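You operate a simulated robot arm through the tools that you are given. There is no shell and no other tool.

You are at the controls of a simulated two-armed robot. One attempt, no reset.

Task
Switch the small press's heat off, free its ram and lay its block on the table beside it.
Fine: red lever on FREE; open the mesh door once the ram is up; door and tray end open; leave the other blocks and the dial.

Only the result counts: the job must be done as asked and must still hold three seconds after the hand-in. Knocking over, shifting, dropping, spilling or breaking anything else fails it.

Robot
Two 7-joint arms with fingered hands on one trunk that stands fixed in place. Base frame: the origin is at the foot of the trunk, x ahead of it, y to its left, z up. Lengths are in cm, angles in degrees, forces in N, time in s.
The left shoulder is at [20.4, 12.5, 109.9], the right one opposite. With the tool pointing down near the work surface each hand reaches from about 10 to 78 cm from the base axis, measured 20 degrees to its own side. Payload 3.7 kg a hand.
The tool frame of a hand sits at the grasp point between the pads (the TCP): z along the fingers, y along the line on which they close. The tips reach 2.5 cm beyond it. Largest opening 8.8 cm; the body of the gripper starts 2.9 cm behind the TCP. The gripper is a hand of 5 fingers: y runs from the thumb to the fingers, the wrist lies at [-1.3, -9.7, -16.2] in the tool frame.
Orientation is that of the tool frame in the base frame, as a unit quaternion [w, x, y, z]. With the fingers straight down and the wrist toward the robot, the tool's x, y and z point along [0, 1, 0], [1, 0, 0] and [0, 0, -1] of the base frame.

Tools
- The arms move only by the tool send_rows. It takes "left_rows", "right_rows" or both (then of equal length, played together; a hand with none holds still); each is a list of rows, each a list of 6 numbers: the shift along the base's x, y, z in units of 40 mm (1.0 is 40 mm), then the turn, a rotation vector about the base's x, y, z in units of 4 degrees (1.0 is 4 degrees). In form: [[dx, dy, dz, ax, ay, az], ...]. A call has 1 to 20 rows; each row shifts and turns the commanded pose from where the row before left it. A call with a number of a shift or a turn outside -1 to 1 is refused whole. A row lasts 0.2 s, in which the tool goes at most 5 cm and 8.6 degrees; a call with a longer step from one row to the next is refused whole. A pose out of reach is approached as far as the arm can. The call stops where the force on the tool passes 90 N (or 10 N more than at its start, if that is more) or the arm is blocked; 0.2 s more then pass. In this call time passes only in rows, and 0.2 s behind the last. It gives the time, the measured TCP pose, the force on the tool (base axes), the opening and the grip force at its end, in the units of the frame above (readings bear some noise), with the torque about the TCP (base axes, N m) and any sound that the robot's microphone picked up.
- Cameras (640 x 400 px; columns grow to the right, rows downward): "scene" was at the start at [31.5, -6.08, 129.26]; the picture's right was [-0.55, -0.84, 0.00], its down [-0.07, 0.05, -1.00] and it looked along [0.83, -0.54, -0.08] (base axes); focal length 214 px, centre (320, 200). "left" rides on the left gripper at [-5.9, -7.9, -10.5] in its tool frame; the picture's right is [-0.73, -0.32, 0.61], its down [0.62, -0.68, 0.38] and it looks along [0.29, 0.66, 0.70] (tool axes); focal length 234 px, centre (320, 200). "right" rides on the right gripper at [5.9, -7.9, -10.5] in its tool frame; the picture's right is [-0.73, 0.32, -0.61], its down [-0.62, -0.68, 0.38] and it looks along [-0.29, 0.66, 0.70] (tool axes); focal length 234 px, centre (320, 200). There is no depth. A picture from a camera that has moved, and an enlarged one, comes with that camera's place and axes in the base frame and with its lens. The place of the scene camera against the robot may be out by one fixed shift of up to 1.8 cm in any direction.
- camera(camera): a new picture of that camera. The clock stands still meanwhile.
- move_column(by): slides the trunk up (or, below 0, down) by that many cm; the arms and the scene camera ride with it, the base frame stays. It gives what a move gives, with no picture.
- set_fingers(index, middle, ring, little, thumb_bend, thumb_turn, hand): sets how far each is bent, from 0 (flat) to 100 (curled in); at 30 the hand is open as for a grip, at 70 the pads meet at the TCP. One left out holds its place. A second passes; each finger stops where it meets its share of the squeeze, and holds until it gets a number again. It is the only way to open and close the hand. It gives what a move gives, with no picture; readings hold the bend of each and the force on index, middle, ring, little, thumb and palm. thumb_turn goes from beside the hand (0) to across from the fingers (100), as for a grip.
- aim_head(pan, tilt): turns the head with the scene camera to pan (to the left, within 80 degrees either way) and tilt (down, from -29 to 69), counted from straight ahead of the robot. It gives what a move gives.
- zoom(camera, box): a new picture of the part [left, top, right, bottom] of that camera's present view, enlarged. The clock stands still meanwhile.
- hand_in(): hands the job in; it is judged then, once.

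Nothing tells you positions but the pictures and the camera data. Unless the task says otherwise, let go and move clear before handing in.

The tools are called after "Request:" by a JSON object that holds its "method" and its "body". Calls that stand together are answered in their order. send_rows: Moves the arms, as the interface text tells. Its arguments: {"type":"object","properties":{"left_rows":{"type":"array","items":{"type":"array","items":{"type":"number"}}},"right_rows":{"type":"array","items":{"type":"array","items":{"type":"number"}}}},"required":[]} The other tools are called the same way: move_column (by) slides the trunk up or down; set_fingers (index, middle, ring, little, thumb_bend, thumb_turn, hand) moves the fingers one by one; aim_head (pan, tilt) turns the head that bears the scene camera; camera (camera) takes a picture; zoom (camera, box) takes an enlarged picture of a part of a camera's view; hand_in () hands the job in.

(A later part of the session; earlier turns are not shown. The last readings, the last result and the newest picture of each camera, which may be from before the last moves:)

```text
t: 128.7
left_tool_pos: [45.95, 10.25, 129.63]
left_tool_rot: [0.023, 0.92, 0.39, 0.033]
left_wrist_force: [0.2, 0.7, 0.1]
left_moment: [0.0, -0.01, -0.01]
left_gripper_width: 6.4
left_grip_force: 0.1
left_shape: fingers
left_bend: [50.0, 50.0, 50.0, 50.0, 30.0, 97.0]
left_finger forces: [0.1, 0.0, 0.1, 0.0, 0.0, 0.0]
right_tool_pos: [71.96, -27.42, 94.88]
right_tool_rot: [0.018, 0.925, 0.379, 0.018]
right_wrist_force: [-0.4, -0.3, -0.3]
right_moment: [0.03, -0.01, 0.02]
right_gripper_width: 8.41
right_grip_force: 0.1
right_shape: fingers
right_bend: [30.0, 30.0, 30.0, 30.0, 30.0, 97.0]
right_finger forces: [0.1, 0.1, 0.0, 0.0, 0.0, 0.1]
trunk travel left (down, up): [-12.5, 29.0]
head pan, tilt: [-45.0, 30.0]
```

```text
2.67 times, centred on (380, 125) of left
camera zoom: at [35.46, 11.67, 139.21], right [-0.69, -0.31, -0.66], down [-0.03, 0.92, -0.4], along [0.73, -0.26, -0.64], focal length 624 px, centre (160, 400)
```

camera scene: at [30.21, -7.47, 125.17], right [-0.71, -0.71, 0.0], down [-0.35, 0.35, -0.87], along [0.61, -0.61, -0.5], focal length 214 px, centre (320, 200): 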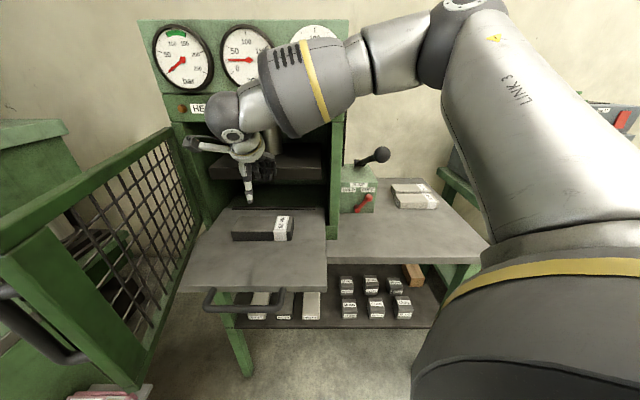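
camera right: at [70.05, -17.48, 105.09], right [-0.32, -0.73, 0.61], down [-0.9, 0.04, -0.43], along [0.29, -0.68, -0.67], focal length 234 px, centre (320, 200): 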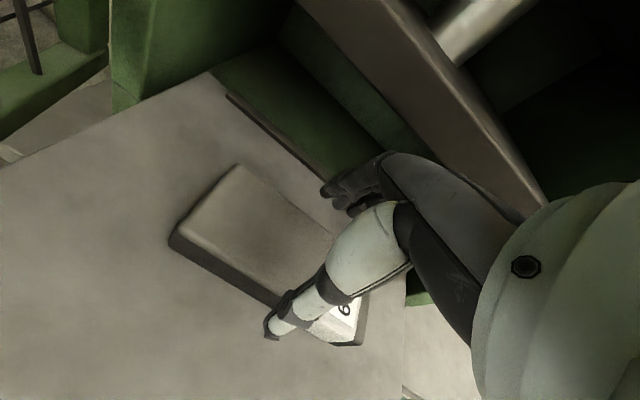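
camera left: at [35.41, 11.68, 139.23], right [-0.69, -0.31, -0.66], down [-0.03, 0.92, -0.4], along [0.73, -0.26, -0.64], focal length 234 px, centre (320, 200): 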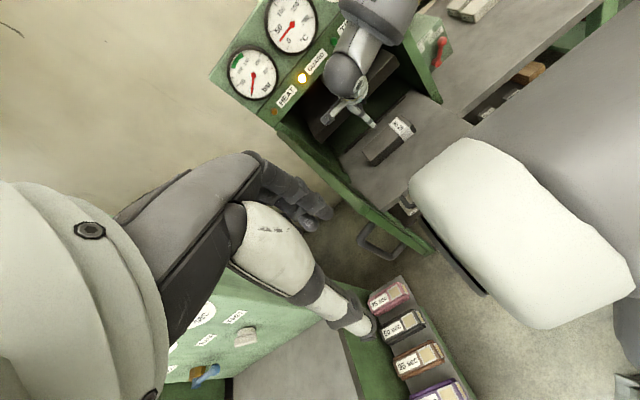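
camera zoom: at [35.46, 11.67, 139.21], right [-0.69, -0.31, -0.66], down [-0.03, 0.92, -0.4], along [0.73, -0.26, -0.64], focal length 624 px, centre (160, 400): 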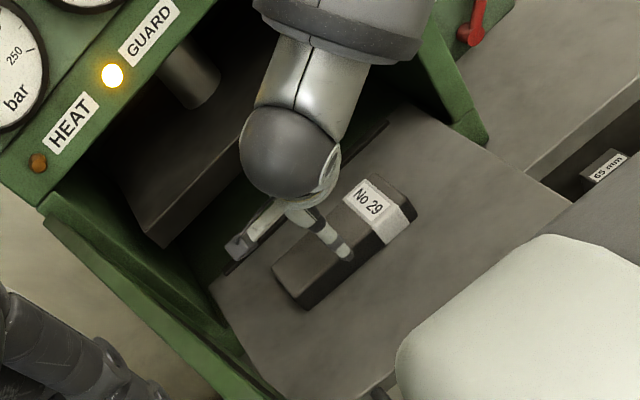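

The thumb is clear in front of the block and the fingers behind it. I shift 0.4 cm deeper and go down to grasp height.

Request:
{"method": "send_rows", "body": {"right_rows": [[0.07, -0.07, -0.2, 0, 0, 0], [0, 0, -0.3, 0, 0, 0], [0, 0, -0.3, 0, 0, 0], [0, 0, -0.2, 0, 0, 0]]}}

Request:
{"method": "zoom", "body": {"camera": "scene", "box": [180, 130, 340, 300]}}

Request:
{"method": "zoom", "body": {"camera": "left", "box": [310, 50, 450, 200]}}

Request:
{"method": "camera", "body": {"camera": "right"}}

```text
t: 129.7
left_tool_pos: [46.05, 10.22, 129.75]
left_tool_rot: [0.023, 0.92, 0.39, 0.033]
left_wrist_force: [0.5, 0.2, 0.2]
left_moment: [0.03, 0.03, 0.01]
left_gripper_width: 6.38
left_grip_force: 0.1
left_shape: fingers
left_bend: [50.0, 50.0, 50.0, 50.0, 30.0, 97.0]
left_finger forces: [0.1, 0.0, 0.0, 0.0, 0.0, 0.0]
right_tool_pos: [72.4, -27.55, 91.12]
right_tool_rot: [0.018, 0.925, 0.379, 0.019]
right_wrist_force: [-0.8, 0.3, 0.3]
right_moment: [0.01, -0.03, 0.01]
right_gripper_width: 8.46
right_grip_force: 0.1
right_shape: fingers
right_bend: [30.0, 30.0, 30.0, 30.0, 30.0, 97.0]
right_finger forces: [0.0, 0.1, 0.0, 0.1, 0.0, 0.0]
trunk travel left (down, up): [-12.5, 29.0]
head pan, tilt: [-45.0, 30.0]
```

```text
2.35 times, centred on (260, 215) of scene
camera zoom: at [30.22, -7.47, 125.17], right [-0.71, -0.71, 0.0], down [-0.35, 0.35, -0.87], along [0.61, -0.61, -0.5], focal length 505 px, centre (461, 165)
```

zoom: 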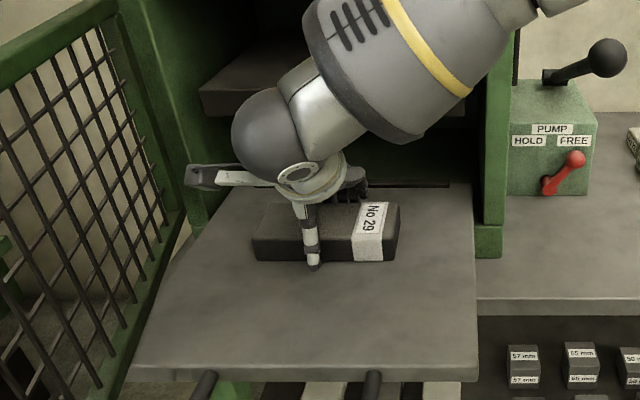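

```text
2.67 times, centred on (380, 125) of left
camera zoom: at [35.43, 11.67, 139.22], right [-0.69, -0.31, -0.66], down [-0.03, 0.92, -0.4], along [0.73, -0.26, -0.64], focal length 624 px, centre (160, 400)
```

zoom: 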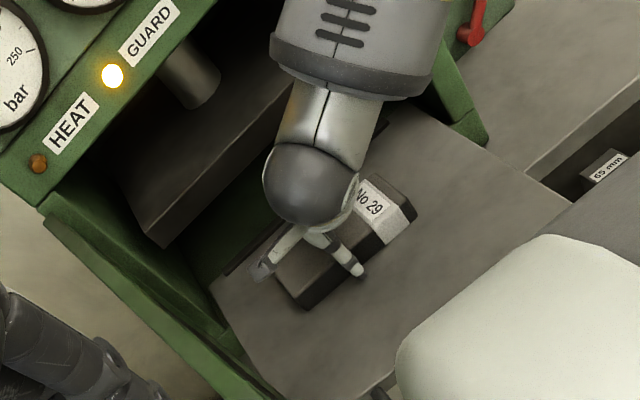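

```text
taken
camera right: at [70.47, -17.68, 101.33], right [-0.32, -0.73, 0.61], down [-0.9, 0.04, -0.43], along [0.29, -0.68, -0.67], focal length 234 px, centre (320, 200)
```

right: 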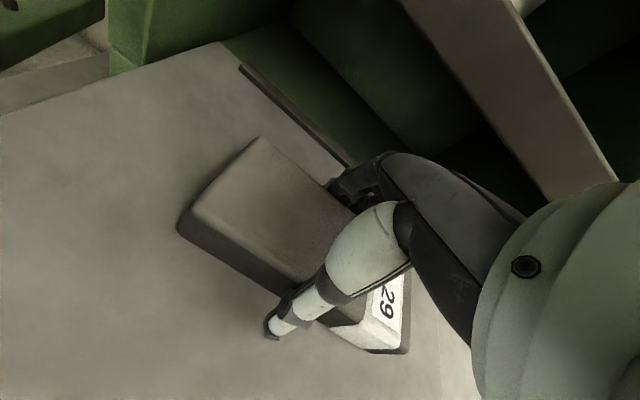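

Thumb is in front and fingers behind the block. I close the hand.

Request:
{"method": "set_fingers", "body": {"hand": "right", "index": 75, "middle": 75, "ring": 75, "little": 75, "thumb_bend": 75}}

Request:
{"method": "camera", "body": {"camera": "right"}}

Request:
{"method": "zoom", "body": {"camera": "scene", "box": [180, 130, 340, 300]}}

```text
t: 130.7
left_tool_pos: [45.85, 10.11, 129.71]
left_tool_rot: [0.023, 0.92, 0.39, 0.033]
left_wrist_force: [-0.2, -0.4, 0.4]
left_moment: [0.02, -0.02, 0.0]
left_gripper_width: 6.34
left_grip_force: 0.1
left_shape: fingers
left_bend: [50.0, 50.0, 50.0, 50.0, 30.0, 97.0]
left_finger forces: [0.0, 0.0, 0.1, 0.0, 0.0, 0.0]
right_tool_pos: [72.23, -27.6, 91.39]
right_tool_rot: [0.018, 0.925, 0.378, 0.019]
right_wrist_force: [1.5, -0.1, 7.1]
right_moment: [-0.41, -0.11, 0.15]
right_gripper_width: 6.79
right_grip_force: 45.8
right_shape: fingers
right_bend: [50.0, 57.0, 58.0, 61.0, 30.0, 93.0]
right_finger forces: [13.4, 10.4, 10.1, 12.7, 44.7, 0.0]
trunk travel left (down, up): [-12.5, 29.0]
head pan, tilt: [-45.0, 30.0]
```

```text
taken
camera right: at [70.44, -17.65, 101.47], right [-0.32, -0.73, 0.61], down [-0.9, 0.04, -0.43], along [0.29, -0.68, -0.67], focal length 234 px, centre (320, 200)
```

right: 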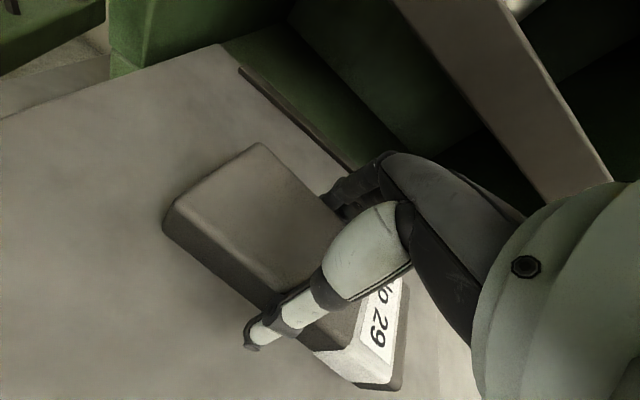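

```text
2.35 times, centred on (260, 215) of scene
camera zoom: at [30.15, -7.45, 125.2], right [-0.71, -0.71, 0.0], down [-0.35, 0.35, -0.87], along [0.61, -0.61, -0.5], focal length 505 px, centre (461, 165)
```

zoom: 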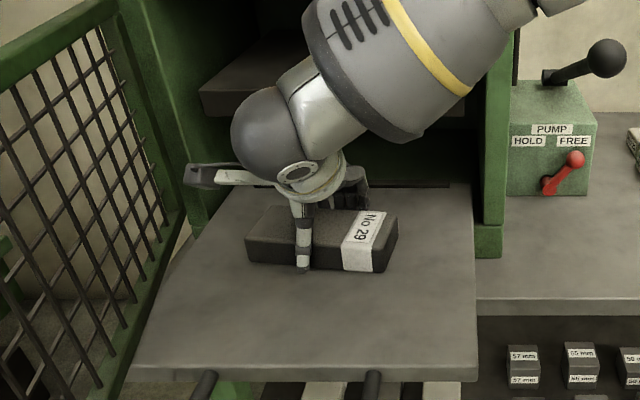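

The block is gripped with about 45 N between thumb and fingers. I lift it slowly and check.

Request:
{"method": "send_rows", "body": {"right_rows": [[0, 0, 0.15, 0, 0, 0], [0, 0, 0.25, 0, 0, 0], [0, 0, 0.3, 0, 0, 0], [0, 0, 0.3, 0, 0, 0]]}}

Request:
{"method": "zoom", "body": {"camera": "scene", "box": [180, 130, 340, 300]}}

Request:
{"method": "zoom", "body": {"camera": "left", "box": [310, 50, 450, 200]}}

```text
t: 131.7
left_tool_pos: [45.94, 10.26, 129.62]
left_tool_rot: [0.023, 0.92, 0.391, 0.033]
left_wrist_force: [-0.9, -0.2, 0.1]
left_moment: [0.01, 0.01, -0.01]
left_gripper_width: 6.38
left_grip_force: 0.0
left_shape: fingers
left_bend: [50.0, 50.0, 50.0, 50.0, 30.0, 97.0]
left_finger forces: [0.1, 0.0, 0.0, 0.0, 0.0, 0.1]
right_tool_pos: [72.21, -27.56, 94.98]
right_tool_rot: [0.017, 0.925, 0.379, 0.017]
right_wrist_force: [0.3, 0.9, -4.2]
right_moment: [-0.03, -0.04, -0.03]
right_gripper_width: 6.77
right_grip_force: 44.5
right_shape: fingers
right_bend: [50.0, 57.0, 59.0, 61.0, 30.0, 92.0]
right_finger forces: [13.4, 9.7, 9.5, 11.6, 44.1, 0.1]
trunk travel left (down, up): [-12.5, 29.0]
head pan, tilt: [-45.0, 30.0]
```

```text
2.35 times, centred on (260, 215) of scene
camera zoom: at [30.22, -7.47, 125.17], right [-0.71, -0.71, 0.0], down [-0.35, 0.35, -0.87], along [0.61, -0.61, -0.5], focal length 505 px, centre (461, 165)
```

zoom: 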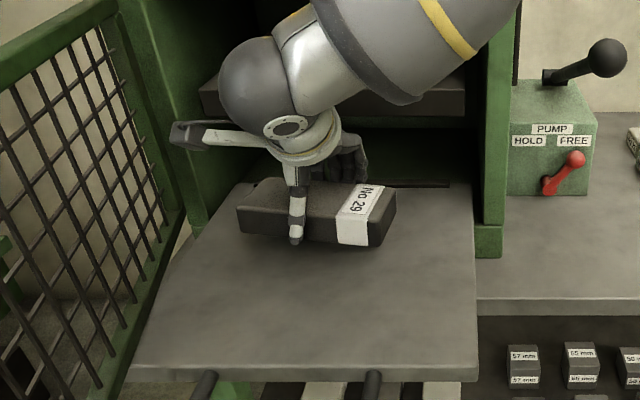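

```text
2.67 times, centred on (380, 125) of left
camera zoom: at [35.42, 11.67, 139.23], right [-0.69, -0.31, -0.66], down [-0.03, 0.92, -0.4], along [0.73, -0.26, -0.64], focal length 624 px, centre (160, 400)
```

zoom: 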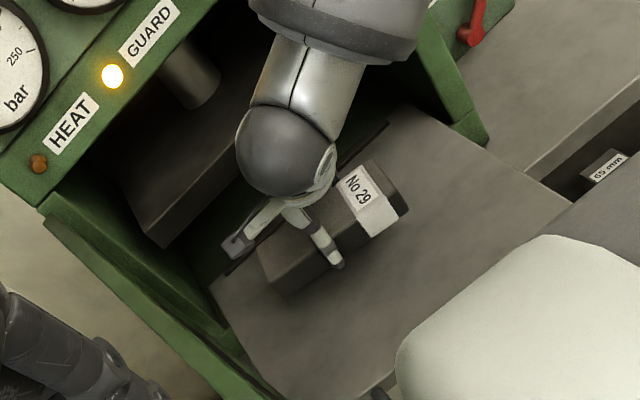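

The block is lifted cleanly, weighing roughly half a kilo. I raise it a little, draw it toward the robot, and carry it to the right in front of the press at low height.

Request:
{"method": "send_rows", "body": {"right_rows": [[-0.2, 0.2, 0.2, 0, 0, 0], [-0.3, 0.3, 0.2, 0, 0, 0], [-0.35, -0.2, 0.1, 0, 0, 0], [-0.45, -0.45, 0, 0, 0, 0], [-0.45, -0.45, 0, 0, 0, 0], [-0.45, -0.45, 0, 0, 0, 0], [-0.45, -0.45, 0, 0, 0, 0]]}}

Request:
{"method": "camera", "body": {"camera": "scene"}}

Request:
{"method": "camera", "body": {"camera": "right"}}

```text
t: 133.3
left_tool_pos: [45.8, 10.12, 129.73]
left_tool_rot: [0.023, 0.919, 0.391, 0.033]
left_wrist_force: [0.0, -0.1, 0.1]
left_moment: [-0.03, -0.01, -0.01]
left_gripper_width: 6.36
left_grip_force: 0.1
left_shape: fingers
left_bend: [50.0, 50.0, 50.0, 50.0, 30.0, 97.0]
left_finger forces: [0.0, 0.1, 0.0, 0.0, 0.1, 0.0]
right_tool_pos: [61.42, -33.46, 97.12]
right_tool_rot: [0.018, 0.925, 0.38, 0.018]
right_wrist_force: [-0.1, -0.2, -3.1]
right_moment: [-0.05, -0.08, -0.02]
right_gripper_width: 6.8
right_grip_force: 43.9
right_shape: fingers
right_bend: [50.0, 57.0, 59.0, 61.0, 30.0, 92.0]
right_finger forces: [13.2, 9.5, 9.5, 11.5, 43.7, 0.0]
trunk travel left (down, up): [-12.5, 29.0]
head pan, tilt: [-45.0, 30.0]
```

```text
taken
camera scene: at [30.2, -7.51, 125.18], right [-0.71, -0.71, 0.0], down [-0.35, 0.35, -0.87], along [0.61, -0.61, -0.5], focal length 214 px, centre (320, 200)
```

scene: 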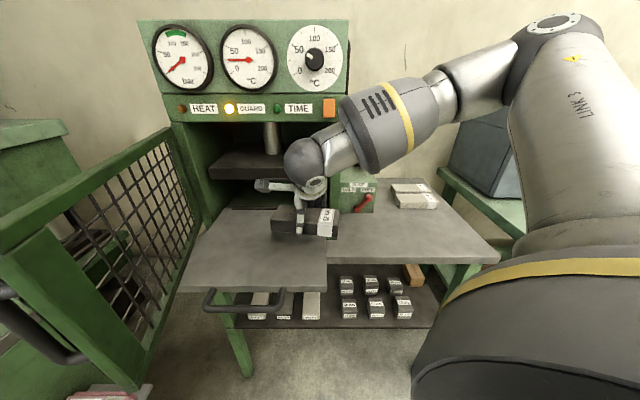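

```text
taken
camera right: at [59.74, -23.65, 107.25], right [-0.32, -0.73, 0.61], down [-0.9, 0.04, -0.43], along [0.29, -0.68, -0.67], focal length 234 px, centre (320, 200)
```

right: 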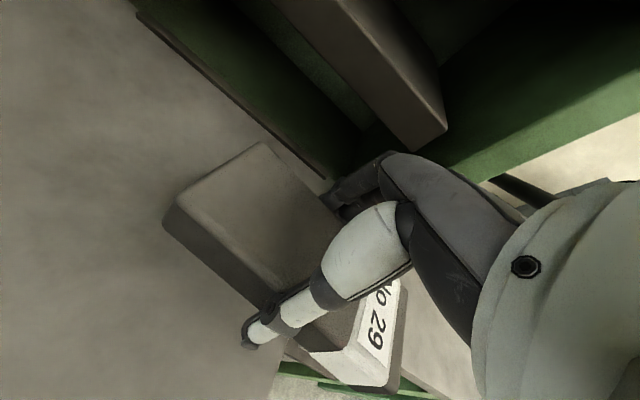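

Good hold. I continue right along the front of the press.

Request:
{"method": "send_rows", "body": {"right_rows": [[-0.45, -0.45, 0, 0, 0, 0], [-0.45, -0.45, 0, 0, 0, 0], [-0.45, -0.45, 0, 0, 0, 0], [-0.45, -0.45, 0, 0, 0, 0], [-0.45, -0.45, 0, 0, 0, 0], [-0.45, -0.45, 0, 0, 0, 0]]}}

Request:
{"method": "camera", "body": {"camera": "scene"}}

Request:
{"method": "camera", "body": {"camera": "right"}}

```text
t: 134.7
left_tool_pos: [45.88, 10.37, 129.69]
left_tool_rot: [0.024, 0.92, 0.391, 0.032]
left_wrist_force: [-0.6, -0.1, -0.3]
left_moment: [-0.02, 0.01, -0.02]
left_gripper_width: 6.39
left_grip_force: 0.1
left_shape: fingers
left_bend: [50.0, 50.0, 50.0, 50.0, 30.0, 97.0]
left_finger forces: [0.0, 0.1, 0.1, 0.0, 0.0, 0.0]
right_tool_pos: [50.98, -44.19, 97.12]
right_tool_rot: [0.018, 0.925, 0.378, 0.019]
right_wrist_force: [-0.1, -0.1, -4.3]
right_moment: [-0.03, -0.03, 0.0]
right_gripper_width: 6.74
right_grip_force: 43.6
right_shape: fingers
right_bend: [50.0, 57.0, 59.0, 62.0, 30.0, 92.0]
right_finger forces: [12.8, 9.8, 9.4, 11.4, 43.5, 0.0]
trunk travel left (down, up): [-12.5, 29.0]
head pan, tilt: [-45.0, 30.0]
```

```text
taken
camera scene: at [30.18, -7.4, 125.19], right [-0.71, -0.71, 0.0], down [-0.35, 0.35, -0.87], along [0.61, -0.61, -0.5], focal length 214 px, centre (320, 200)
```

scene: 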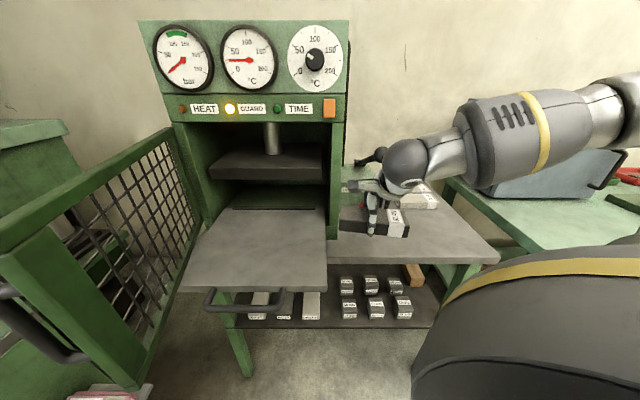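

```text
taken
camera right: at [49.01, -34.3, 107.21], right [-0.32, -0.73, 0.61], down [-0.9, 0.04, -0.43], along [0.29, -0.68, -0.67], focal length 234 px, centre (320, 200)
```

right: 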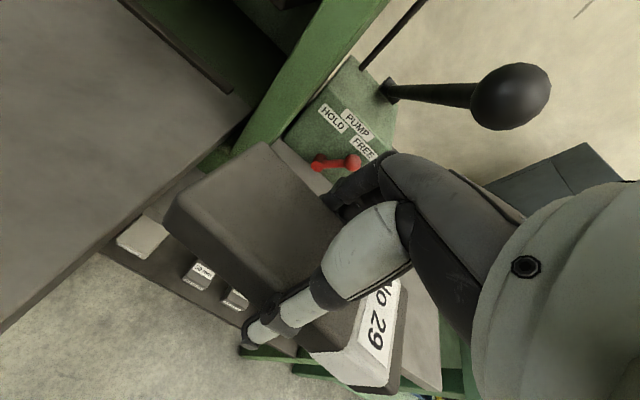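

Still steady. I carry it on past the pump lever to the free part of the table.

Request:
{"method": "send_rows", "body": {"right_rows": [[-0.45, -0.45, 0, 0, 0, 0], [-0.47, -0.47, 0, 0, 0, 0], [-0.47, -0.47, 0, 0, 0, 0], [-0.47, -0.47, 0, 0, 0, 0], [-0.47, -0.47, 0, 0, 0, 0], [-0.47, -0.47, 0, 0, 0, 0]]}}

Request:
{"method": "aim_head", "body": {"pan": -50, "tilt": 30}}

Request:
{"method": "camera", "body": {"camera": "scene"}}

Request:
{"method": "camera", "body": {"camera": "right"}}

```text
t: 136.1
left_tool_pos: [45.97, 10.2, 129.66]
left_tool_rot: [0.023, 0.92, 0.39, 0.032]
left_wrist_force: [0.2, -0.2, -0.5]
left_moment: [0.0, 0.0, 0.02]
left_gripper_width: 6.37
left_grip_force: 0.0
left_shape: fingers
left_bend: [50.0, 50.0, 50.0, 50.0, 30.0, 97.0]
left_finger forces: [0.0, 0.1, 0.0, 0.1, 0.1, 0.0]
right_tool_pos: [39.73, -55.8, 96.93]
right_tool_rot: [0.018, 0.925, 0.379, 0.019]
right_wrist_force: [-0.9, 0.3, -4.1]
right_moment: [-0.09, -0.07, 0.01]
right_gripper_width: 6.75
right_grip_force: 43.3
right_shape: fingers
right_bend: [50.0, 57.0, 59.0, 62.0, 30.0, 92.0]
right_finger forces: [12.7, 9.6, 9.3, 11.1, 42.8, 0.0]
trunk travel left (down, up): [-12.5, 29.0]
head pan, tilt: [-45.0, 30.0]
```

```text
t: 136.7
left_tool_pos: [45.91, 10.2, 129.75]
left_tool_rot: [0.023, 0.92, 0.391, 0.032]
left_wrist_force: [0.1, -0.1, -0.4]
left_moment: [0.02, 0.01, 0.01]
left_gripper_width: 6.37
left_grip_force: 0.0
left_shape: fingers
left_bend: [50.0, 50.0, 50.0, 50.0, 30.0, 97.0]
left_finger forces: [0.0, 0.0, 0.0, 0.0, 0.1, 0.0]
right_tool_pos: [39.69, -55.71, 96.96]
right_tool_rot: [0.017, 0.925, 0.379, 0.018]
right_wrist_force: [-0.8, 0.5, -4.0]
right_moment: [-0.04, -0.03, 0.01]
right_gripper_width: 6.75
right_grip_force: 42.0
right_shape: fingers
right_bend: [50.0, 57.0, 59.0, 62.0, 30.0, 92.0]
right_finger forces: [12.8, 9.6, 9.3, 11.2, 42.8, 0.0]
trunk travel left (down, up): [-12.5, 29.0]
head pan, tilt: [-50.0, 30.0]
```

```text
taken
camera scene: at [29.66, -8.03, 125.16], right [-0.77, -0.64, 0.0], down [-0.32, 0.38, -0.87], along [0.56, -0.66, -0.5], focal length 214 px, centre (320, 200)
```

scene: 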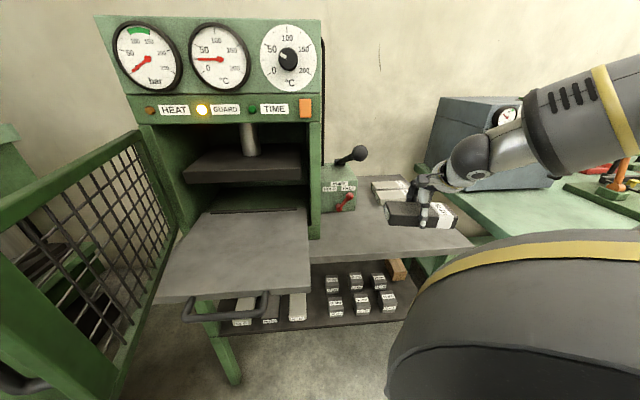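

```text
taken
camera right: at [37.91, -45.87, 107.22], right [-0.32, -0.73, 0.61], down [-0.9, 0.04, -0.43], along [0.29, -0.68, -0.67], focal length 234 px, centre (320, 200)
```

right: 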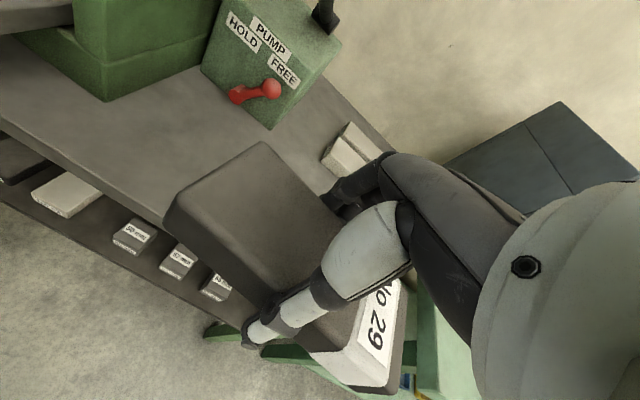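

The block is right of the valve box, in front of the blocks 26 and 27. I move it forward over the table's free area.

Request:
{"method": "send_rows", "body": {"right_rows": [[0.45, -0.45, 0, 0, 0, 0], [0.49, -0.49, 0, 0, 0, 0], [0.49, -0.49, 0, 0, 0, 0], [0.45, -0.45, 0, 0, 0, 0]]}}

Request:
{"method": "camera", "body": {"camera": "scene"}}

Request:
{"method": "zoom", "body": {"camera": "scene", "box": [310, 140, 490, 270]}}

Request:
{"method": "camera", "body": {"camera": "right"}}

```text
t: 137.7
left_tool_pos: [45.96, 10.09, 129.61]
left_tool_rot: [0.022, 0.92, 0.39, 0.032]
left_wrist_force: [-0.8, -0.4, -0.8]
left_moment: [0.01, 0.03, 0.02]
left_gripper_width: 6.34
left_grip_force: 0.0
left_shape: fingers
left_bend: [50.0, 50.0, 50.0, 50.0, 30.0, 97.0]
left_finger forces: [0.0, 0.0, 0.0, 0.0, 0.0, 0.0]
right_tool_pos: [47.38, -63.14, 96.95]
right_tool_rot: [0.017, 0.925, 0.379, 0.019]
right_wrist_force: [0.3, 0.9, -3.5]
right_moment: [-0.01, -0.06, 0.02]
right_gripper_width: 6.73
right_grip_force: 42.3
right_shape: fingers
right_bend: [50.0, 57.0, 59.0, 62.0, 30.0, 92.0]
right_finger forces: [12.7, 9.5, 9.3, 11.0, 42.4, 0.0]
trunk travel left (down, up): [-12.5, 29.0]
head pan, tilt: [-50.0, 30.0]
```

```text
taken
camera scene: at [29.69, -8.07, 125.14], right [-0.77, -0.64, 0.0], down [-0.32, 0.38, -0.87], along [0.56, -0.66, -0.5], focal length 214 px, centre (320, 200)
```

scene: 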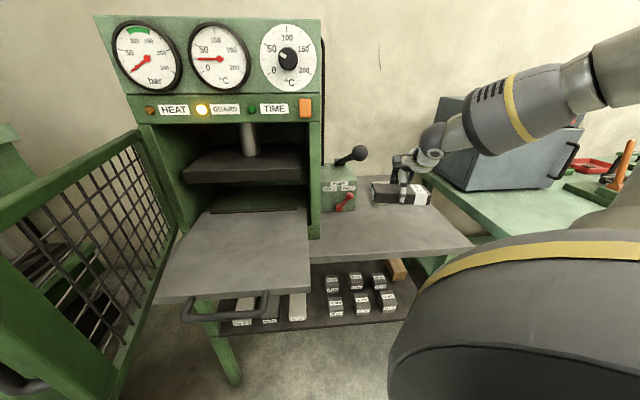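

```text
3.08 times, centred on (400, 205) of scene
camera zoom: at [29.69, -8.07, 125.14], right [-0.77, -0.64, 0.0], down [-0.32, 0.38, -0.87], along [0.56, -0.66, -0.5], focal length 660 px, centre (74, 185)
```

zoom: 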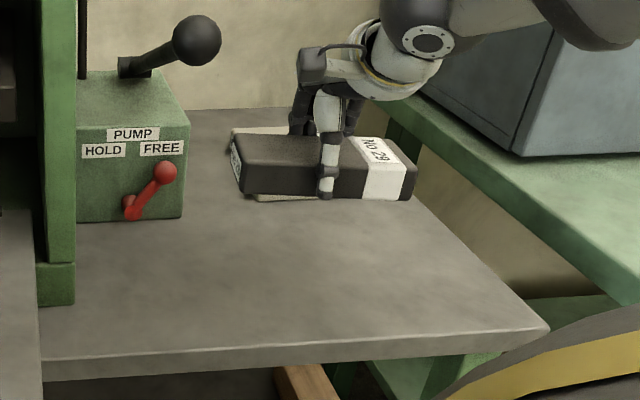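

```text
taken
camera right: at [45.54, -53.26, 107.05], right [-0.32, -0.73, 0.61], down [-0.9, 0.04, -0.43], along [0.29, -0.68, -0.67], focal length 234 px, centre (320, 200)
```

right: 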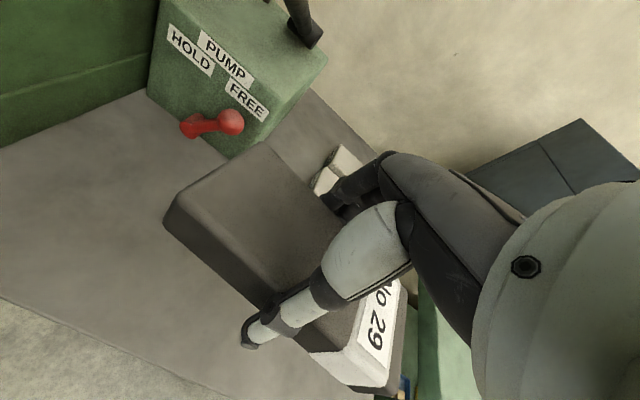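

The spot below is free table. I lower the block, fast first, then in small steps until it touches.

Request:
{"method": "send_rows", "body": {"right_rows": [[0, 0, -0.5, 0, 0, 0], [0, 0, -0.5, 0, 0, 0], [0, 0, -0.5, 0, 0, 0], [0, 0, -0.4, 0, 0, 0], [0, 0, -0.2, 0, 0, 0]]}}

Request:
{"method": "zoom", "body": {"camera": "scene", "box": [310, 140, 490, 270]}}

Request:
{"method": "camera", "body": {"camera": "right"}}

```text
t: 138.9
left_tool_pos: [45.9, 10.15, 129.58]
left_tool_rot: [0.023, 0.92, 0.391, 0.033]
left_wrist_force: [0.4, 0.0, -0.3]
left_moment: [0.0, 0.0, 0.02]
left_gripper_width: 6.38
left_grip_force: 0.1
left_shape: fingers
left_bend: [50.0, 50.0, 50.0, 50.0, 30.0, 97.0]
left_finger forces: [0.0, 0.1, 0.0, 0.0, 0.1, 0.0]
right_tool_pos: [47.15, -63.26, 88.7]
right_tool_rot: [0.017, 0.925, 0.379, 0.018]
right_wrist_force: [0.2, -0.3, -3.2]
right_moment: [-0.02, -0.07, 0.0]
right_gripper_width: 6.74
right_grip_force: 41.8
right_shape: fingers
right_bend: [50.0, 57.0, 59.0, 62.0, 30.0, 92.0]
right_finger forces: [12.6, 9.4, 9.2, 11.1, 42.2, 0.0]
trunk travel left (down, up): [-12.5, 29.0]
head pan, tilt: [-50.0, 30.0]
```

```text
3.08 times, centred on (400, 205) of scene
camera zoom: at [29.67, -8.04, 125.16], right [-0.77, -0.64, 0.0], down [-0.32, 0.38, -0.87], along [0.56, -0.66, -0.5], focal length 660 px, centre (74, 185)
```

zoom: 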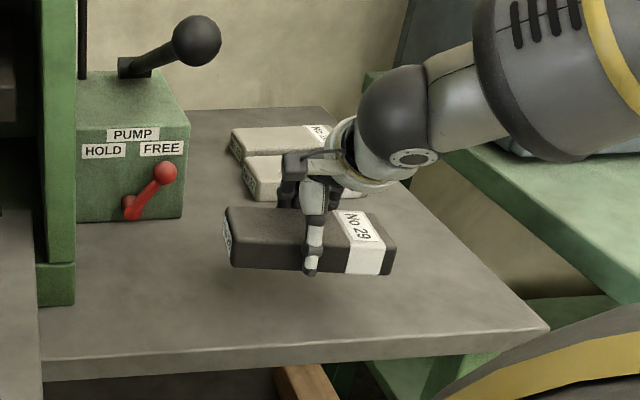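

```text
taken
camera right: at [45.36, -53.3, 98.89], right [-0.32, -0.73, 0.61], down [-0.9, 0.04, -0.43], along [0.29, -0.68, -0.67], focal length 234 px, centre (320, 200)
```

right: 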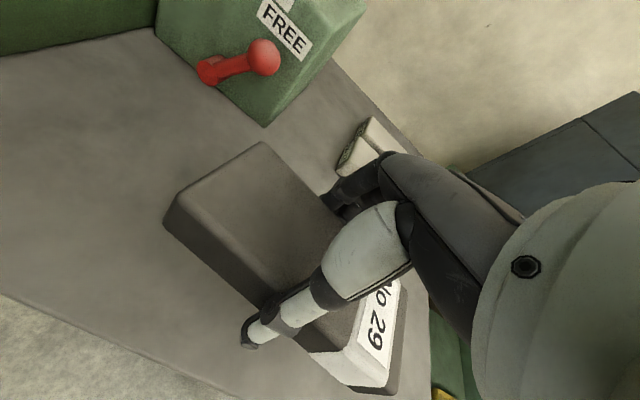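

It hangs just above the free table area, well clear of blocks 26 and 27. I lower in small steps.

Request:
{"method": "send_rows", "body": {"right_rows": [[0, 0, -0.1, 0, 0, 0], [0, 0, -0.1, 0, 0, 0], [0, 0, -0.1, 0, 0, 0], [0, 0, -0.1, 0, 0, 0]]}}

Request:
{"method": "zoom", "body": {"camera": "scene", "box": [310, 140, 490, 270]}}

```text
t: 139.9
left_tool_pos: [45.95, 10.13, 129.64]
left_tool_rot: [0.023, 0.92, 0.39, 0.032]
left_wrist_force: [0.1, -0.4, 0.2]
left_moment: [-0.03, -0.01, 0.0]
left_gripper_width: 6.36
left_grip_force: 0.0
left_shape: fingers
left_bend: [50.0, 50.0, 50.0, 50.0, 30.0, 97.0]
left_finger forces: [0.1, 0.0, 0.0, 0.0, 0.1, 0.0]
right_tool_pos: [47.39, -63.14, 87.15]
right_tool_rot: [0.017, 0.925, 0.379, 0.019]
right_wrist_force: [0.3, -0.5, -4.0]
right_moment: [-0.03, -0.06, -0.01]
right_gripper_width: 6.75
right_grip_force: 42.5
right_shape: fingers
right_bend: [50.0, 57.0, 59.0, 62.0, 30.0, 92.0]
right_finger forces: [12.6, 9.3, 9.3, 11.1, 42.2, 0.0]
trunk travel left (down, up): [-12.5, 29.0]
head pan, tilt: [-50.0, 30.0]
```

```text
3.08 times, centred on (400, 205) of scene
camera zoom: at [29.66, -8.04, 125.16], right [-0.77, -0.64, 0.0], down [-0.32, 0.38, -0.87], along [0.56, -0.66, -0.5], focal length 660 px, centre (74, 185)
```

zoom: 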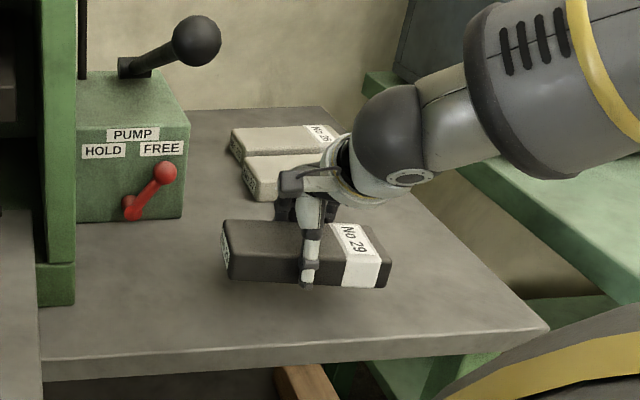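

Not touching yet (still full weight in hand). A bit lower.

Request:
{"method": "send_rows", "body": {"right_rows": [[0, 0, -0.08, 0, 0, 0], [0, 0, -0.08, 0, 0, 0]]}}

Request:
{"method": "send_rows", "body": {"right_rows": [[0, 0, -0.06, 0, 0, 0], [0, 0, -0.06, 0, 0, 0]]}}

Request:
{"method": "zoom", "body": {"camera": "scene", "box": [310, 140, 490, 270]}}

```text
t: 140.5
left_tool_pos: [45.99, 10.17, 129.71]
left_tool_rot: [0.023, 0.92, 0.391, 0.033]
left_wrist_force: [-0.1, 0.2, -0.4]
left_moment: [-0.02, -0.01, 0.0]
left_gripper_width: 6.37
left_grip_force: 0.1
left_shape: fingers
left_bend: [50.0, 50.0, 50.0, 50.0, 30.0, 97.0]
left_finger forces: [0.1, 0.1, 0.1, 0.1, 0.0, 0.0]
right_tool_pos: [47.22, -63.14, 86.49]
right_tool_rot: [0.018, 0.925, 0.378, 0.018]
right_wrist_force: [0.9, -1.0, -3.8]
right_moment: [-0.01, -0.05, -0.03]
right_gripper_width: 6.71
right_grip_force: 41.7
right_shape: fingers
right_bend: [50.0, 57.0, 59.0, 62.0, 30.0, 92.0]
right_finger forces: [12.6, 9.3, 9.1, 11.2, 42.2, 0.0]
trunk travel left (down, up): [-12.5, 29.0]
head pan, tilt: [-50.0, 30.0]
```

```text
t: 141.1
left_tool_pos: [45.98, 10.08, 129.7]
left_tool_rot: [0.023, 0.92, 0.39, 0.033]
left_wrist_force: [0.9, -0.1, 0.1]
left_moment: [0.0, 0.04, -0.01]
left_gripper_width: 6.36
left_grip_force: 0.1
left_shape: fingers
left_bend: [50.0, 50.0, 50.0, 50.0, 30.0, 97.0]
left_finger forces: [0.0, 0.1, 0.1, 0.0, 0.1, 0.1]
right_tool_pos: [47.2, -63.1, 85.83]
right_tool_rot: [0.018, 0.925, 0.378, 0.018]
right_wrist_force: [0.1, -0.1, -3.7]
right_moment: [-0.06, -0.05, -0.02]
right_gripper_width: 6.75
right_grip_force: 42.3
right_shape: fingers
right_bend: [50.0, 57.0, 59.0, 62.0, 30.0, 92.0]
right_finger forces: [12.6, 9.3, 9.2, 11.1, 42.2, 0.0]
trunk travel left (down, up): [-12.5, 29.0]
head pan, tilt: [-50.0, 30.0]
```

```text
3.08 times, centred on (400, 205) of scene
camera zoom: at [29.66, -8.03, 125.16], right [-0.77, -0.64, 0.0], down [-0.32, 0.38, -0.87], along [0.56, -0.66, -0.5], focal length 660 px, centre (74, 185)
```

zoom: 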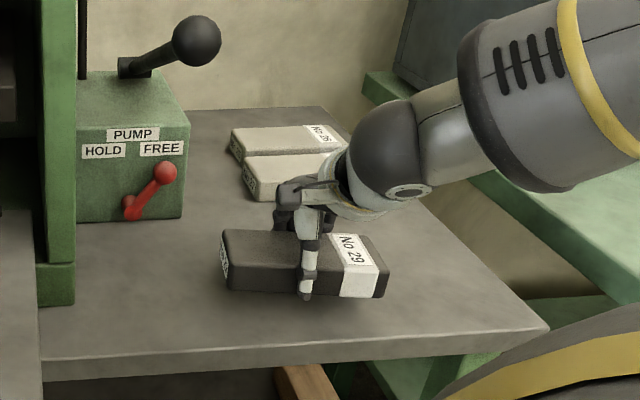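

Still hanging; I keep going down in half-centimetre steps, checking force.

Request:
{"method": "send_rows", "body": {"right_rows": [[0, 0, -0.06, 0, 0, 0], [0, 0, -0.06, 0, 0, 0]]}}

Request:
{"method": "send_rows", "body": {"right_rows": [[0, 0, -0.06, 0, 0, 0], [0, 0, -0.06, 0, 0, 0]]}}

Request:
{"method": "zoom", "body": {"camera": "scene", "box": [310, 140, 490, 270]}}

```text
t: 141.7
left_tool_pos: [45.9, 10.05, 129.8]
left_tool_rot: [0.023, 0.919, 0.391, 0.033]
left_wrist_force: [0.1, -0.6, 0.5]
left_moment: [0.0, 0.02, 0.04]
left_gripper_width: 6.35
left_grip_force: 0.1
left_shape: fingers
left_bend: [50.0, 50.0, 50.0, 50.0, 30.0, 97.0]
left_finger forces: [0.0, 0.0, 0.1, 0.0, 0.0, 0.0]
right_tool_pos: [47.25, -63.17, 85.4]
right_tool_rot: [0.017, 0.925, 0.379, 0.018]
right_wrist_force: [-0.2, -0.1, -3.3]
right_moment: [-0.03, -0.02, 0.01]
right_gripper_width: 6.77
right_grip_force: 42.4
right_shape: fingers
right_bend: [50.0, 57.0, 59.0, 62.0, 30.0, 92.0]
right_finger forces: [12.6, 9.4, 9.1, 11.1, 42.2, 0.1]
trunk travel left (down, up): [-12.5, 29.0]
head pan, tilt: [-50.0, 30.0]
```

```text
t: 142.3
left_tool_pos: [45.96, 10.09, 129.66]
left_tool_rot: [0.023, 0.92, 0.39, 0.033]
left_wrist_force: [-0.7, -0.2, -0.6]
left_moment: [-0.01, -0.02, 0.0]
left_gripper_width: 6.39
left_grip_force: 0.0
left_shape: fingers
left_bend: [50.0, 50.0, 50.0, 50.0, 30.0, 97.0]
left_finger forces: [0.1, 0.0, 0.0, 0.0, 0.0, 0.0]
right_tool_pos: [47.3, -63.11, 84.94]
right_tool_rot: [0.018, 0.925, 0.379, 0.018]
right_wrist_force: [-0.6, 0.1, -3.1]
right_moment: [-0.02, -0.05, 0.02]
right_gripper_width: 6.73
right_grip_force: 42.3
right_shape: fingers
right_bend: [50.0, 57.0, 59.0, 62.0, 30.0, 92.0]
right_finger forces: [12.6, 9.3, 9.1, 11.1, 42.2, 0.0]
trunk travel left (down, up): [-12.5, 29.0]
head pan, tilt: [-50.0, 30.0]
```

```text
3.08 times, centred on (400, 205) of scene
camera zoom: at [29.66, -8.03, 125.16], right [-0.77, -0.64, 0.0], down [-0.32, 0.38, -0.87], along [0.56, -0.66, -0.5], focal length 660 px, centre (74, 185)
```

zoom: 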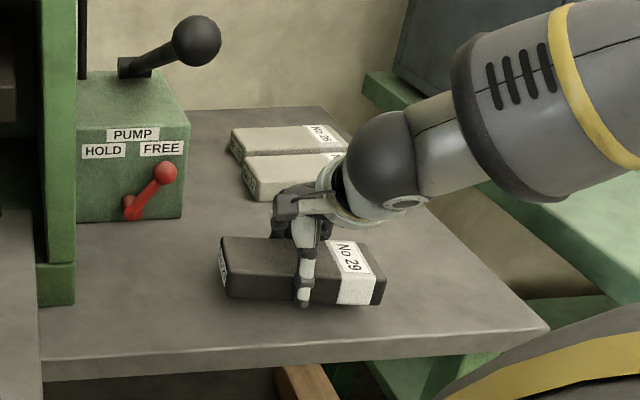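

Nearly down. Two more small steps.

Request:
{"method": "send_rows", "body": {"right_rows": [[0, 0, -0.06, 0, 0, 0], [0, 0, -0.06, 0, 0, 0]]}}

Request:
{"method": "zoom", "body": {"camera": "scene", "box": [360, 200, 440, 250]}}

```text
t: 142.9
left_tool_pos: [45.84, 10.18, 129.73]
left_tool_rot: [0.023, 0.92, 0.391, 0.033]
left_wrist_force: [-0.8, 0.2, -0.2]
left_moment: [-0.02, 0.0, 0.01]
left_gripper_width: 6.37
left_grip_force: 0.0
left_shape: fingers
left_bend: [50.0, 50.0, 50.0, 50.0, 30.0, 97.0]
left_finger forces: [0.0, 0.0, 0.0, 0.1, 0.0, 0.1]
right_tool_pos: [47.28, -63.14, 84.65]
right_tool_rot: [0.017, 0.925, 0.378, 0.018]
right_wrist_force: [-0.6, -0.1, -4.4]
right_moment: [-0.01, -0.06, 0.01]
right_gripper_width: 6.74
right_grip_force: 41.7
right_shape: fingers
right_bend: [50.0, 57.0, 59.0, 62.0, 30.0, 92.0]
right_finger forces: [12.5, 9.3, 9.1, 11.1, 42.3, 0.1]
trunk travel left (down, up): [-12.5, 29.0]
head pan, tilt: [-50.0, 30.0]
```

```text
8.00 times, centred on (400, 225) of scene
camera zoom: at [29.65, -8.03, 125.16], right [-0.77, -0.64, 0.0], down [-0.32, 0.38, -0.87], along [0.56, -0.66, -0.5], focal length 1716 px, centre (-320, 0)
```

zoom: 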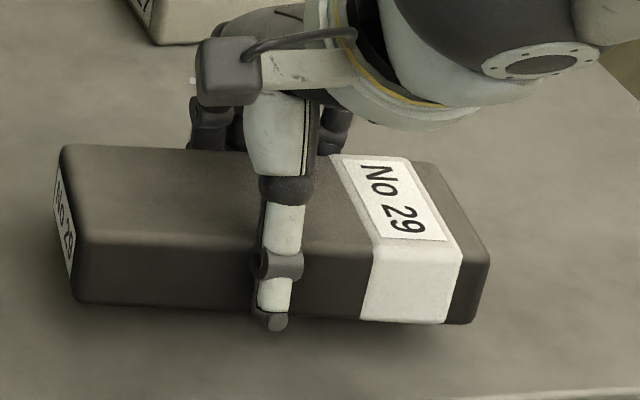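

The block hovers a few millimetres up. I continue in tiny steps until the force changes.

Request:
{"method": "send_rows", "body": {"right_rows": [[0, 0, -0.06, 0, 0, 0], [0, 0, -0.06, 0, 0, 0]]}}

Request:
{"method": "send_rows", "body": {"right_rows": [[0, 0, -0.06, 0, 0, 0], [0, 0, -0.05, 0, 0, 0]]}}

Request:
{"method": "zoom", "body": {"camera": "scene", "box": [360, 200, 440, 250]}}

```text
t: 143.5
left_tool_pos: [45.97, 10.25, 129.69]
left_tool_rot: [0.023, 0.92, 0.39, 0.033]
left_wrist_force: [0.1, -0.2, 0.9]
left_moment: [-0.01, 0.0, 0.04]
left_gripper_width: 6.34
left_grip_force: 0.0
left_shape: fingers
left_bend: [50.0, 50.0, 50.0, 50.0, 30.0, 97.0]
left_finger forces: [0.0, 0.1, 0.1, 0.0, 0.0, 0.1]
right_tool_pos: [47.14, -63.0, 84.15]
right_tool_rot: [0.017, 0.925, 0.379, 0.017]
right_wrist_force: [0.0, -1.1, -3.3]
right_moment: [-0.05, -0.05, 0.03]
right_gripper_width: 6.74
right_grip_force: 41.9
right_shape: fingers
right_bend: [50.0, 57.0, 59.0, 62.0, 30.0, 92.0]
right_finger forces: [12.6, 9.3, 9.1, 11.1, 42.2, 0.0]
trunk travel left (down, up): [-12.5, 29.0]
head pan, tilt: [-50.0, 30.0]
```

```text
t: 144.1
left_tool_pos: [45.95, 10.13, 129.7]
left_tool_rot: [0.023, 0.92, 0.391, 0.032]
left_wrist_force: [-0.4, -0.1, -0.1]
left_moment: [0.01, -0.02, -0.01]
left_gripper_width: 6.36
left_grip_force: 0.1
left_shape: fingers
left_bend: [50.0, 50.0, 50.0, 50.0, 30.0, 97.0]
left_finger forces: [0.0, 0.1, 0.1, 0.1, 0.1, 0.0]
right_tool_pos: [47.24, -63.12, 83.66]
right_tool_rot: [0.018, 0.925, 0.379, 0.018]
right_wrist_force: [0.2, 0.1, -4.1]
right_moment: [-0.03, -0.04, 0.02]
right_gripper_width: 6.74
right_grip_force: 42.0
right_shape: fingers
right_bend: [50.0, 57.0, 59.0, 62.0, 30.0, 92.0]
right_finger forces: [12.7, 9.3, 9.1, 11.1, 42.1, 0.1]
trunk travel left (down, up): [-12.5, 29.0]
head pan, tilt: [-50.0, 30.0]
```

```text
8.00 times, centred on (400, 225) of scene
camera zoom: at [29.66, -8.03, 125.16], right [-0.77, -0.64, 0.0], down [-0.32, 0.38, -0.87], along [0.56, -0.66, -0.5], focal length 1716 px, centre (-320, 0)
```

zoom: 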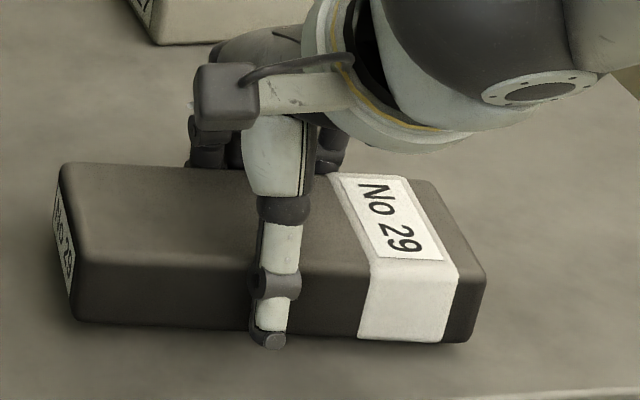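

Almost touching by the shadow. Tiny steps more.

Request:
{"method": "send_rows", "body": {"right_rows": [[0, 0, -0.05, 0, 0, 0], [0, 0, -0.05, 0, 0, 0]]}}

Request:
{"method": "zoom", "body": {"camera": "scene", "box": [360, 200, 440, 250]}}

```text
t: 144.7
left_tool_pos: [45.89, 10.12, 129.62]
left_tool_rot: [0.023, 0.92, 0.39, 0.032]
left_wrist_force: [-0.4, 0.4, -0.2]
left_moment: [0.02, -0.04, 0.04]
left_gripper_width: 6.36
left_grip_force: 0.0
left_shape: fingers
left_bend: [50.0, 50.0, 50.0, 50.0, 30.0, 97.0]
left_finger forces: [0.0, 0.0, 0.1, 0.0, 0.0, 0.0]
right_tool_pos: [47.19, -63.09, 83.35]
right_tool_rot: [0.018, 0.925, 0.378, 0.018]
right_wrist_force: [1.0, -0.9, 2.6]
right_moment: [-0.26, 0.01, 0.03]
right_gripper_width: 6.73
right_grip_force: 43.2
right_shape: fingers
right_bend: [50.0, 57.0, 59.0, 62.0, 30.0, 92.0]
right_finger forces: [12.5, 9.8, 9.8, 11.7, 43.4, 0.0]
trunk travel left (down, up): [-12.5, 29.0]
head pan, tilt: [-50.0, 30.0]
```

```text
8.00 times, centred on (400, 225) of scene
camera zoom: at [29.61, -7.99, 125.19], right [-0.77, -0.64, 0.0], down [-0.32, 0.38, -0.87], along [0.56, -0.66, -0.5], focal length 1716 px, centre (-320, 0)
```

zoom: 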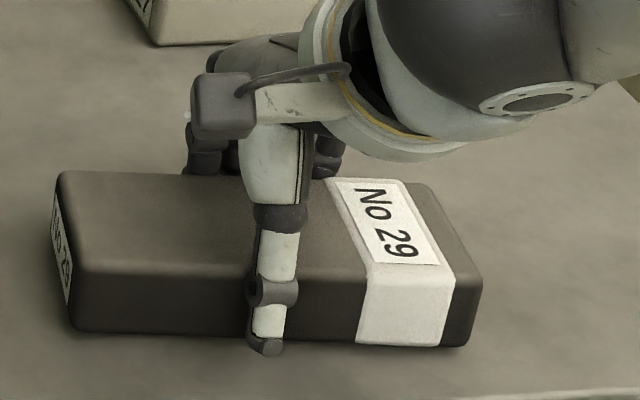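

The table now carries the block (force flipped to +2.6 N). I open the hand to let go.

Request:
{"method": "set_fingers", "body": {"hand": "right", "index": 30, "middle": 30, "ring": 30, "little": 30, "thumb_bend": 20}}

Request:
{"method": "zoom", "body": {"camera": "scene", "box": [310, 140, 490, 270]}}

Request:
{"method": "camera", "body": {"camera": "right"}}

```text
t: 145.7
left_tool_pos: [45.83, 10.37, 129.7]
left_tool_rot: [0.023, 0.92, 0.391, 0.033]
left_wrist_force: [-0.5, -0.4, 0.3]
left_moment: [-0.01, -0.01, 0.01]
left_gripper_width: 6.41
left_grip_force: 0.1
left_shape: fingers
left_bend: [50.0, 50.0, 50.0, 50.0, 30.0, 97.0]
left_finger forces: [0.1, 0.0, 0.1, 0.1, 0.0, 0.1]
right_tool_pos: [47.21, -62.98, 83.22]
right_tool_rot: [0.018, 0.925, 0.378, 0.018]
right_wrist_force: [-0.2, 1.9, 1.2]
right_moment: [0.07, 0.02, -0.05]
right_gripper_width: 9.25
right_grip_force: 1.1
right_shape: fingers
right_bend: [30.0, 30.0, 30.0, 30.0, 19.0, 100.0]
right_finger forces: [0.0, 0.0, 0.2, 0.0, 1.7, 0.1]
trunk travel left (down, up): [-12.5, 29.0]
head pan, tilt: [-50.0, 30.0]
```

```text
3.08 times, centred on (400, 205) of scene
camera zoom: at [29.62, -7.97, 125.18], right [-0.77, -0.64, 0.0], down [-0.32, 0.38, -0.87], along [0.56, -0.66, -0.5], focal length 660 px, centre (74, 185)
```

zoom: 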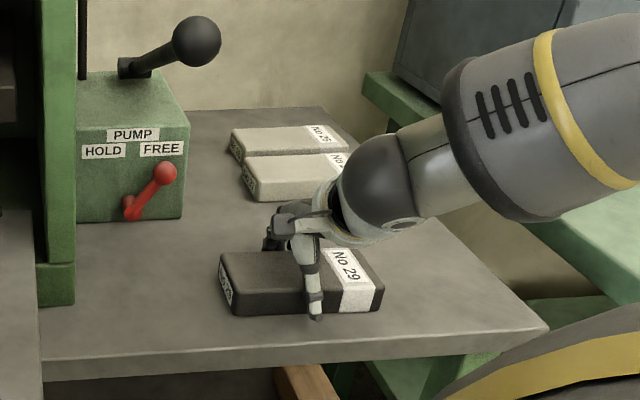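

```text
taken
camera right: at [45.32, -53.17, 93.43], right [-0.32, -0.73, 0.61], down [-0.9, 0.04, -0.43], along [0.29, -0.68, -0.67], focal length 234 px, centre (320, 200)
```

right: 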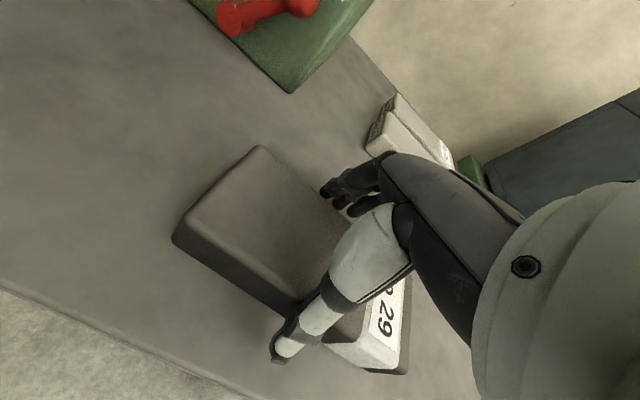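

The block is released and lies flat. I lift the hand straight up, slowly at first.

Request:
{"method": "send_rows", "body": {"right_rows": [[0, 0, 0.12, 0, 0, 0], [0, 0, 0.25, 0, 0, 0], [0, 0, 0.4, 0, 0, 0], [0, 0, 0.6, 0, 0, 0], [0, 0, 0.8, 0, 0, 0], [0, 0, 0.8, 0, 0, 0]]}}

Request:
{"method": "camera", "body": {"camera": "scene"}}

Request:
{"method": "zoom", "body": {"camera": "scene", "box": [310, 140, 490, 270]}}

```text
t: 147.1
left_tool_pos: [45.89, 10.21, 129.72]
left_tool_rot: [0.024, 0.92, 0.39, 0.032]
left_wrist_force: [-0.3, 0.2, 0.8]
left_moment: [0.03, 0.0, -0.01]
left_gripper_width: 6.4
left_grip_force: 0.0
left_shape: fingers
left_bend: [50.0, 50.0, 50.0, 50.0, 30.0, 97.0]
left_finger forces: [0.0, 0.0, 0.0, 0.0, 0.0, 0.1]
right_tool_pos: [46.93, -63.09, 95.06]
right_tool_rot: [0.019, 0.925, 0.38, 0.018]
right_wrist_force: [0.2, 0.1, -0.1]
right_moment: [-0.01, 0.03, 0.02]
right_gripper_width: 9.15
right_grip_force: 0.0
right_shape: fingers
right_bend: [30.0, 30.0, 30.0, 30.0, 20.0, 100.0]
right_finger forces: [0.0, 0.0, 0.0, 0.0, 0.0, 0.0]
trunk travel left (down, up): [-12.5, 29.0]
head pan, tilt: [-50.0, 30.0]
```

```text
taken
camera scene: at [29.61, -7.95, 125.19], right [-0.77, -0.64, 0.0], down [-0.32, 0.38, -0.87], along [0.56, -0.66, -0.5], focal length 214 px, centre (320, 200)
```

scene: 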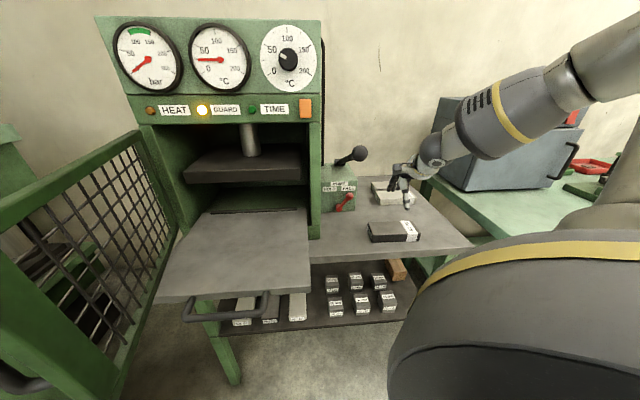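

```text
3.08 times, centred on (400, 205) of scene
camera zoom: at [29.61, -7.95, 125.19], right [-0.77, -0.64, 0.0], down [-0.32, 0.38, -0.87], along [0.56, -0.66, -0.5], focal length 660 px, centre (74, 185)
```

zoom: 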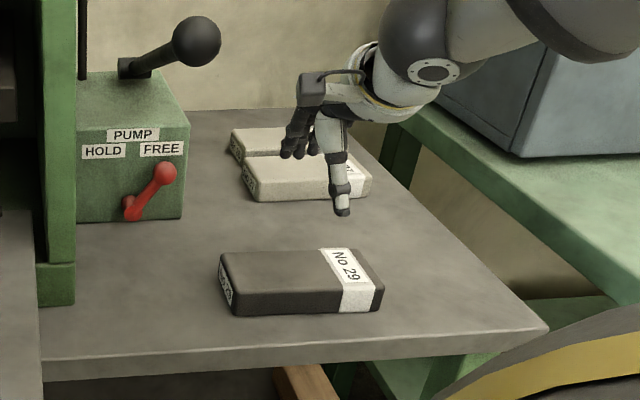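

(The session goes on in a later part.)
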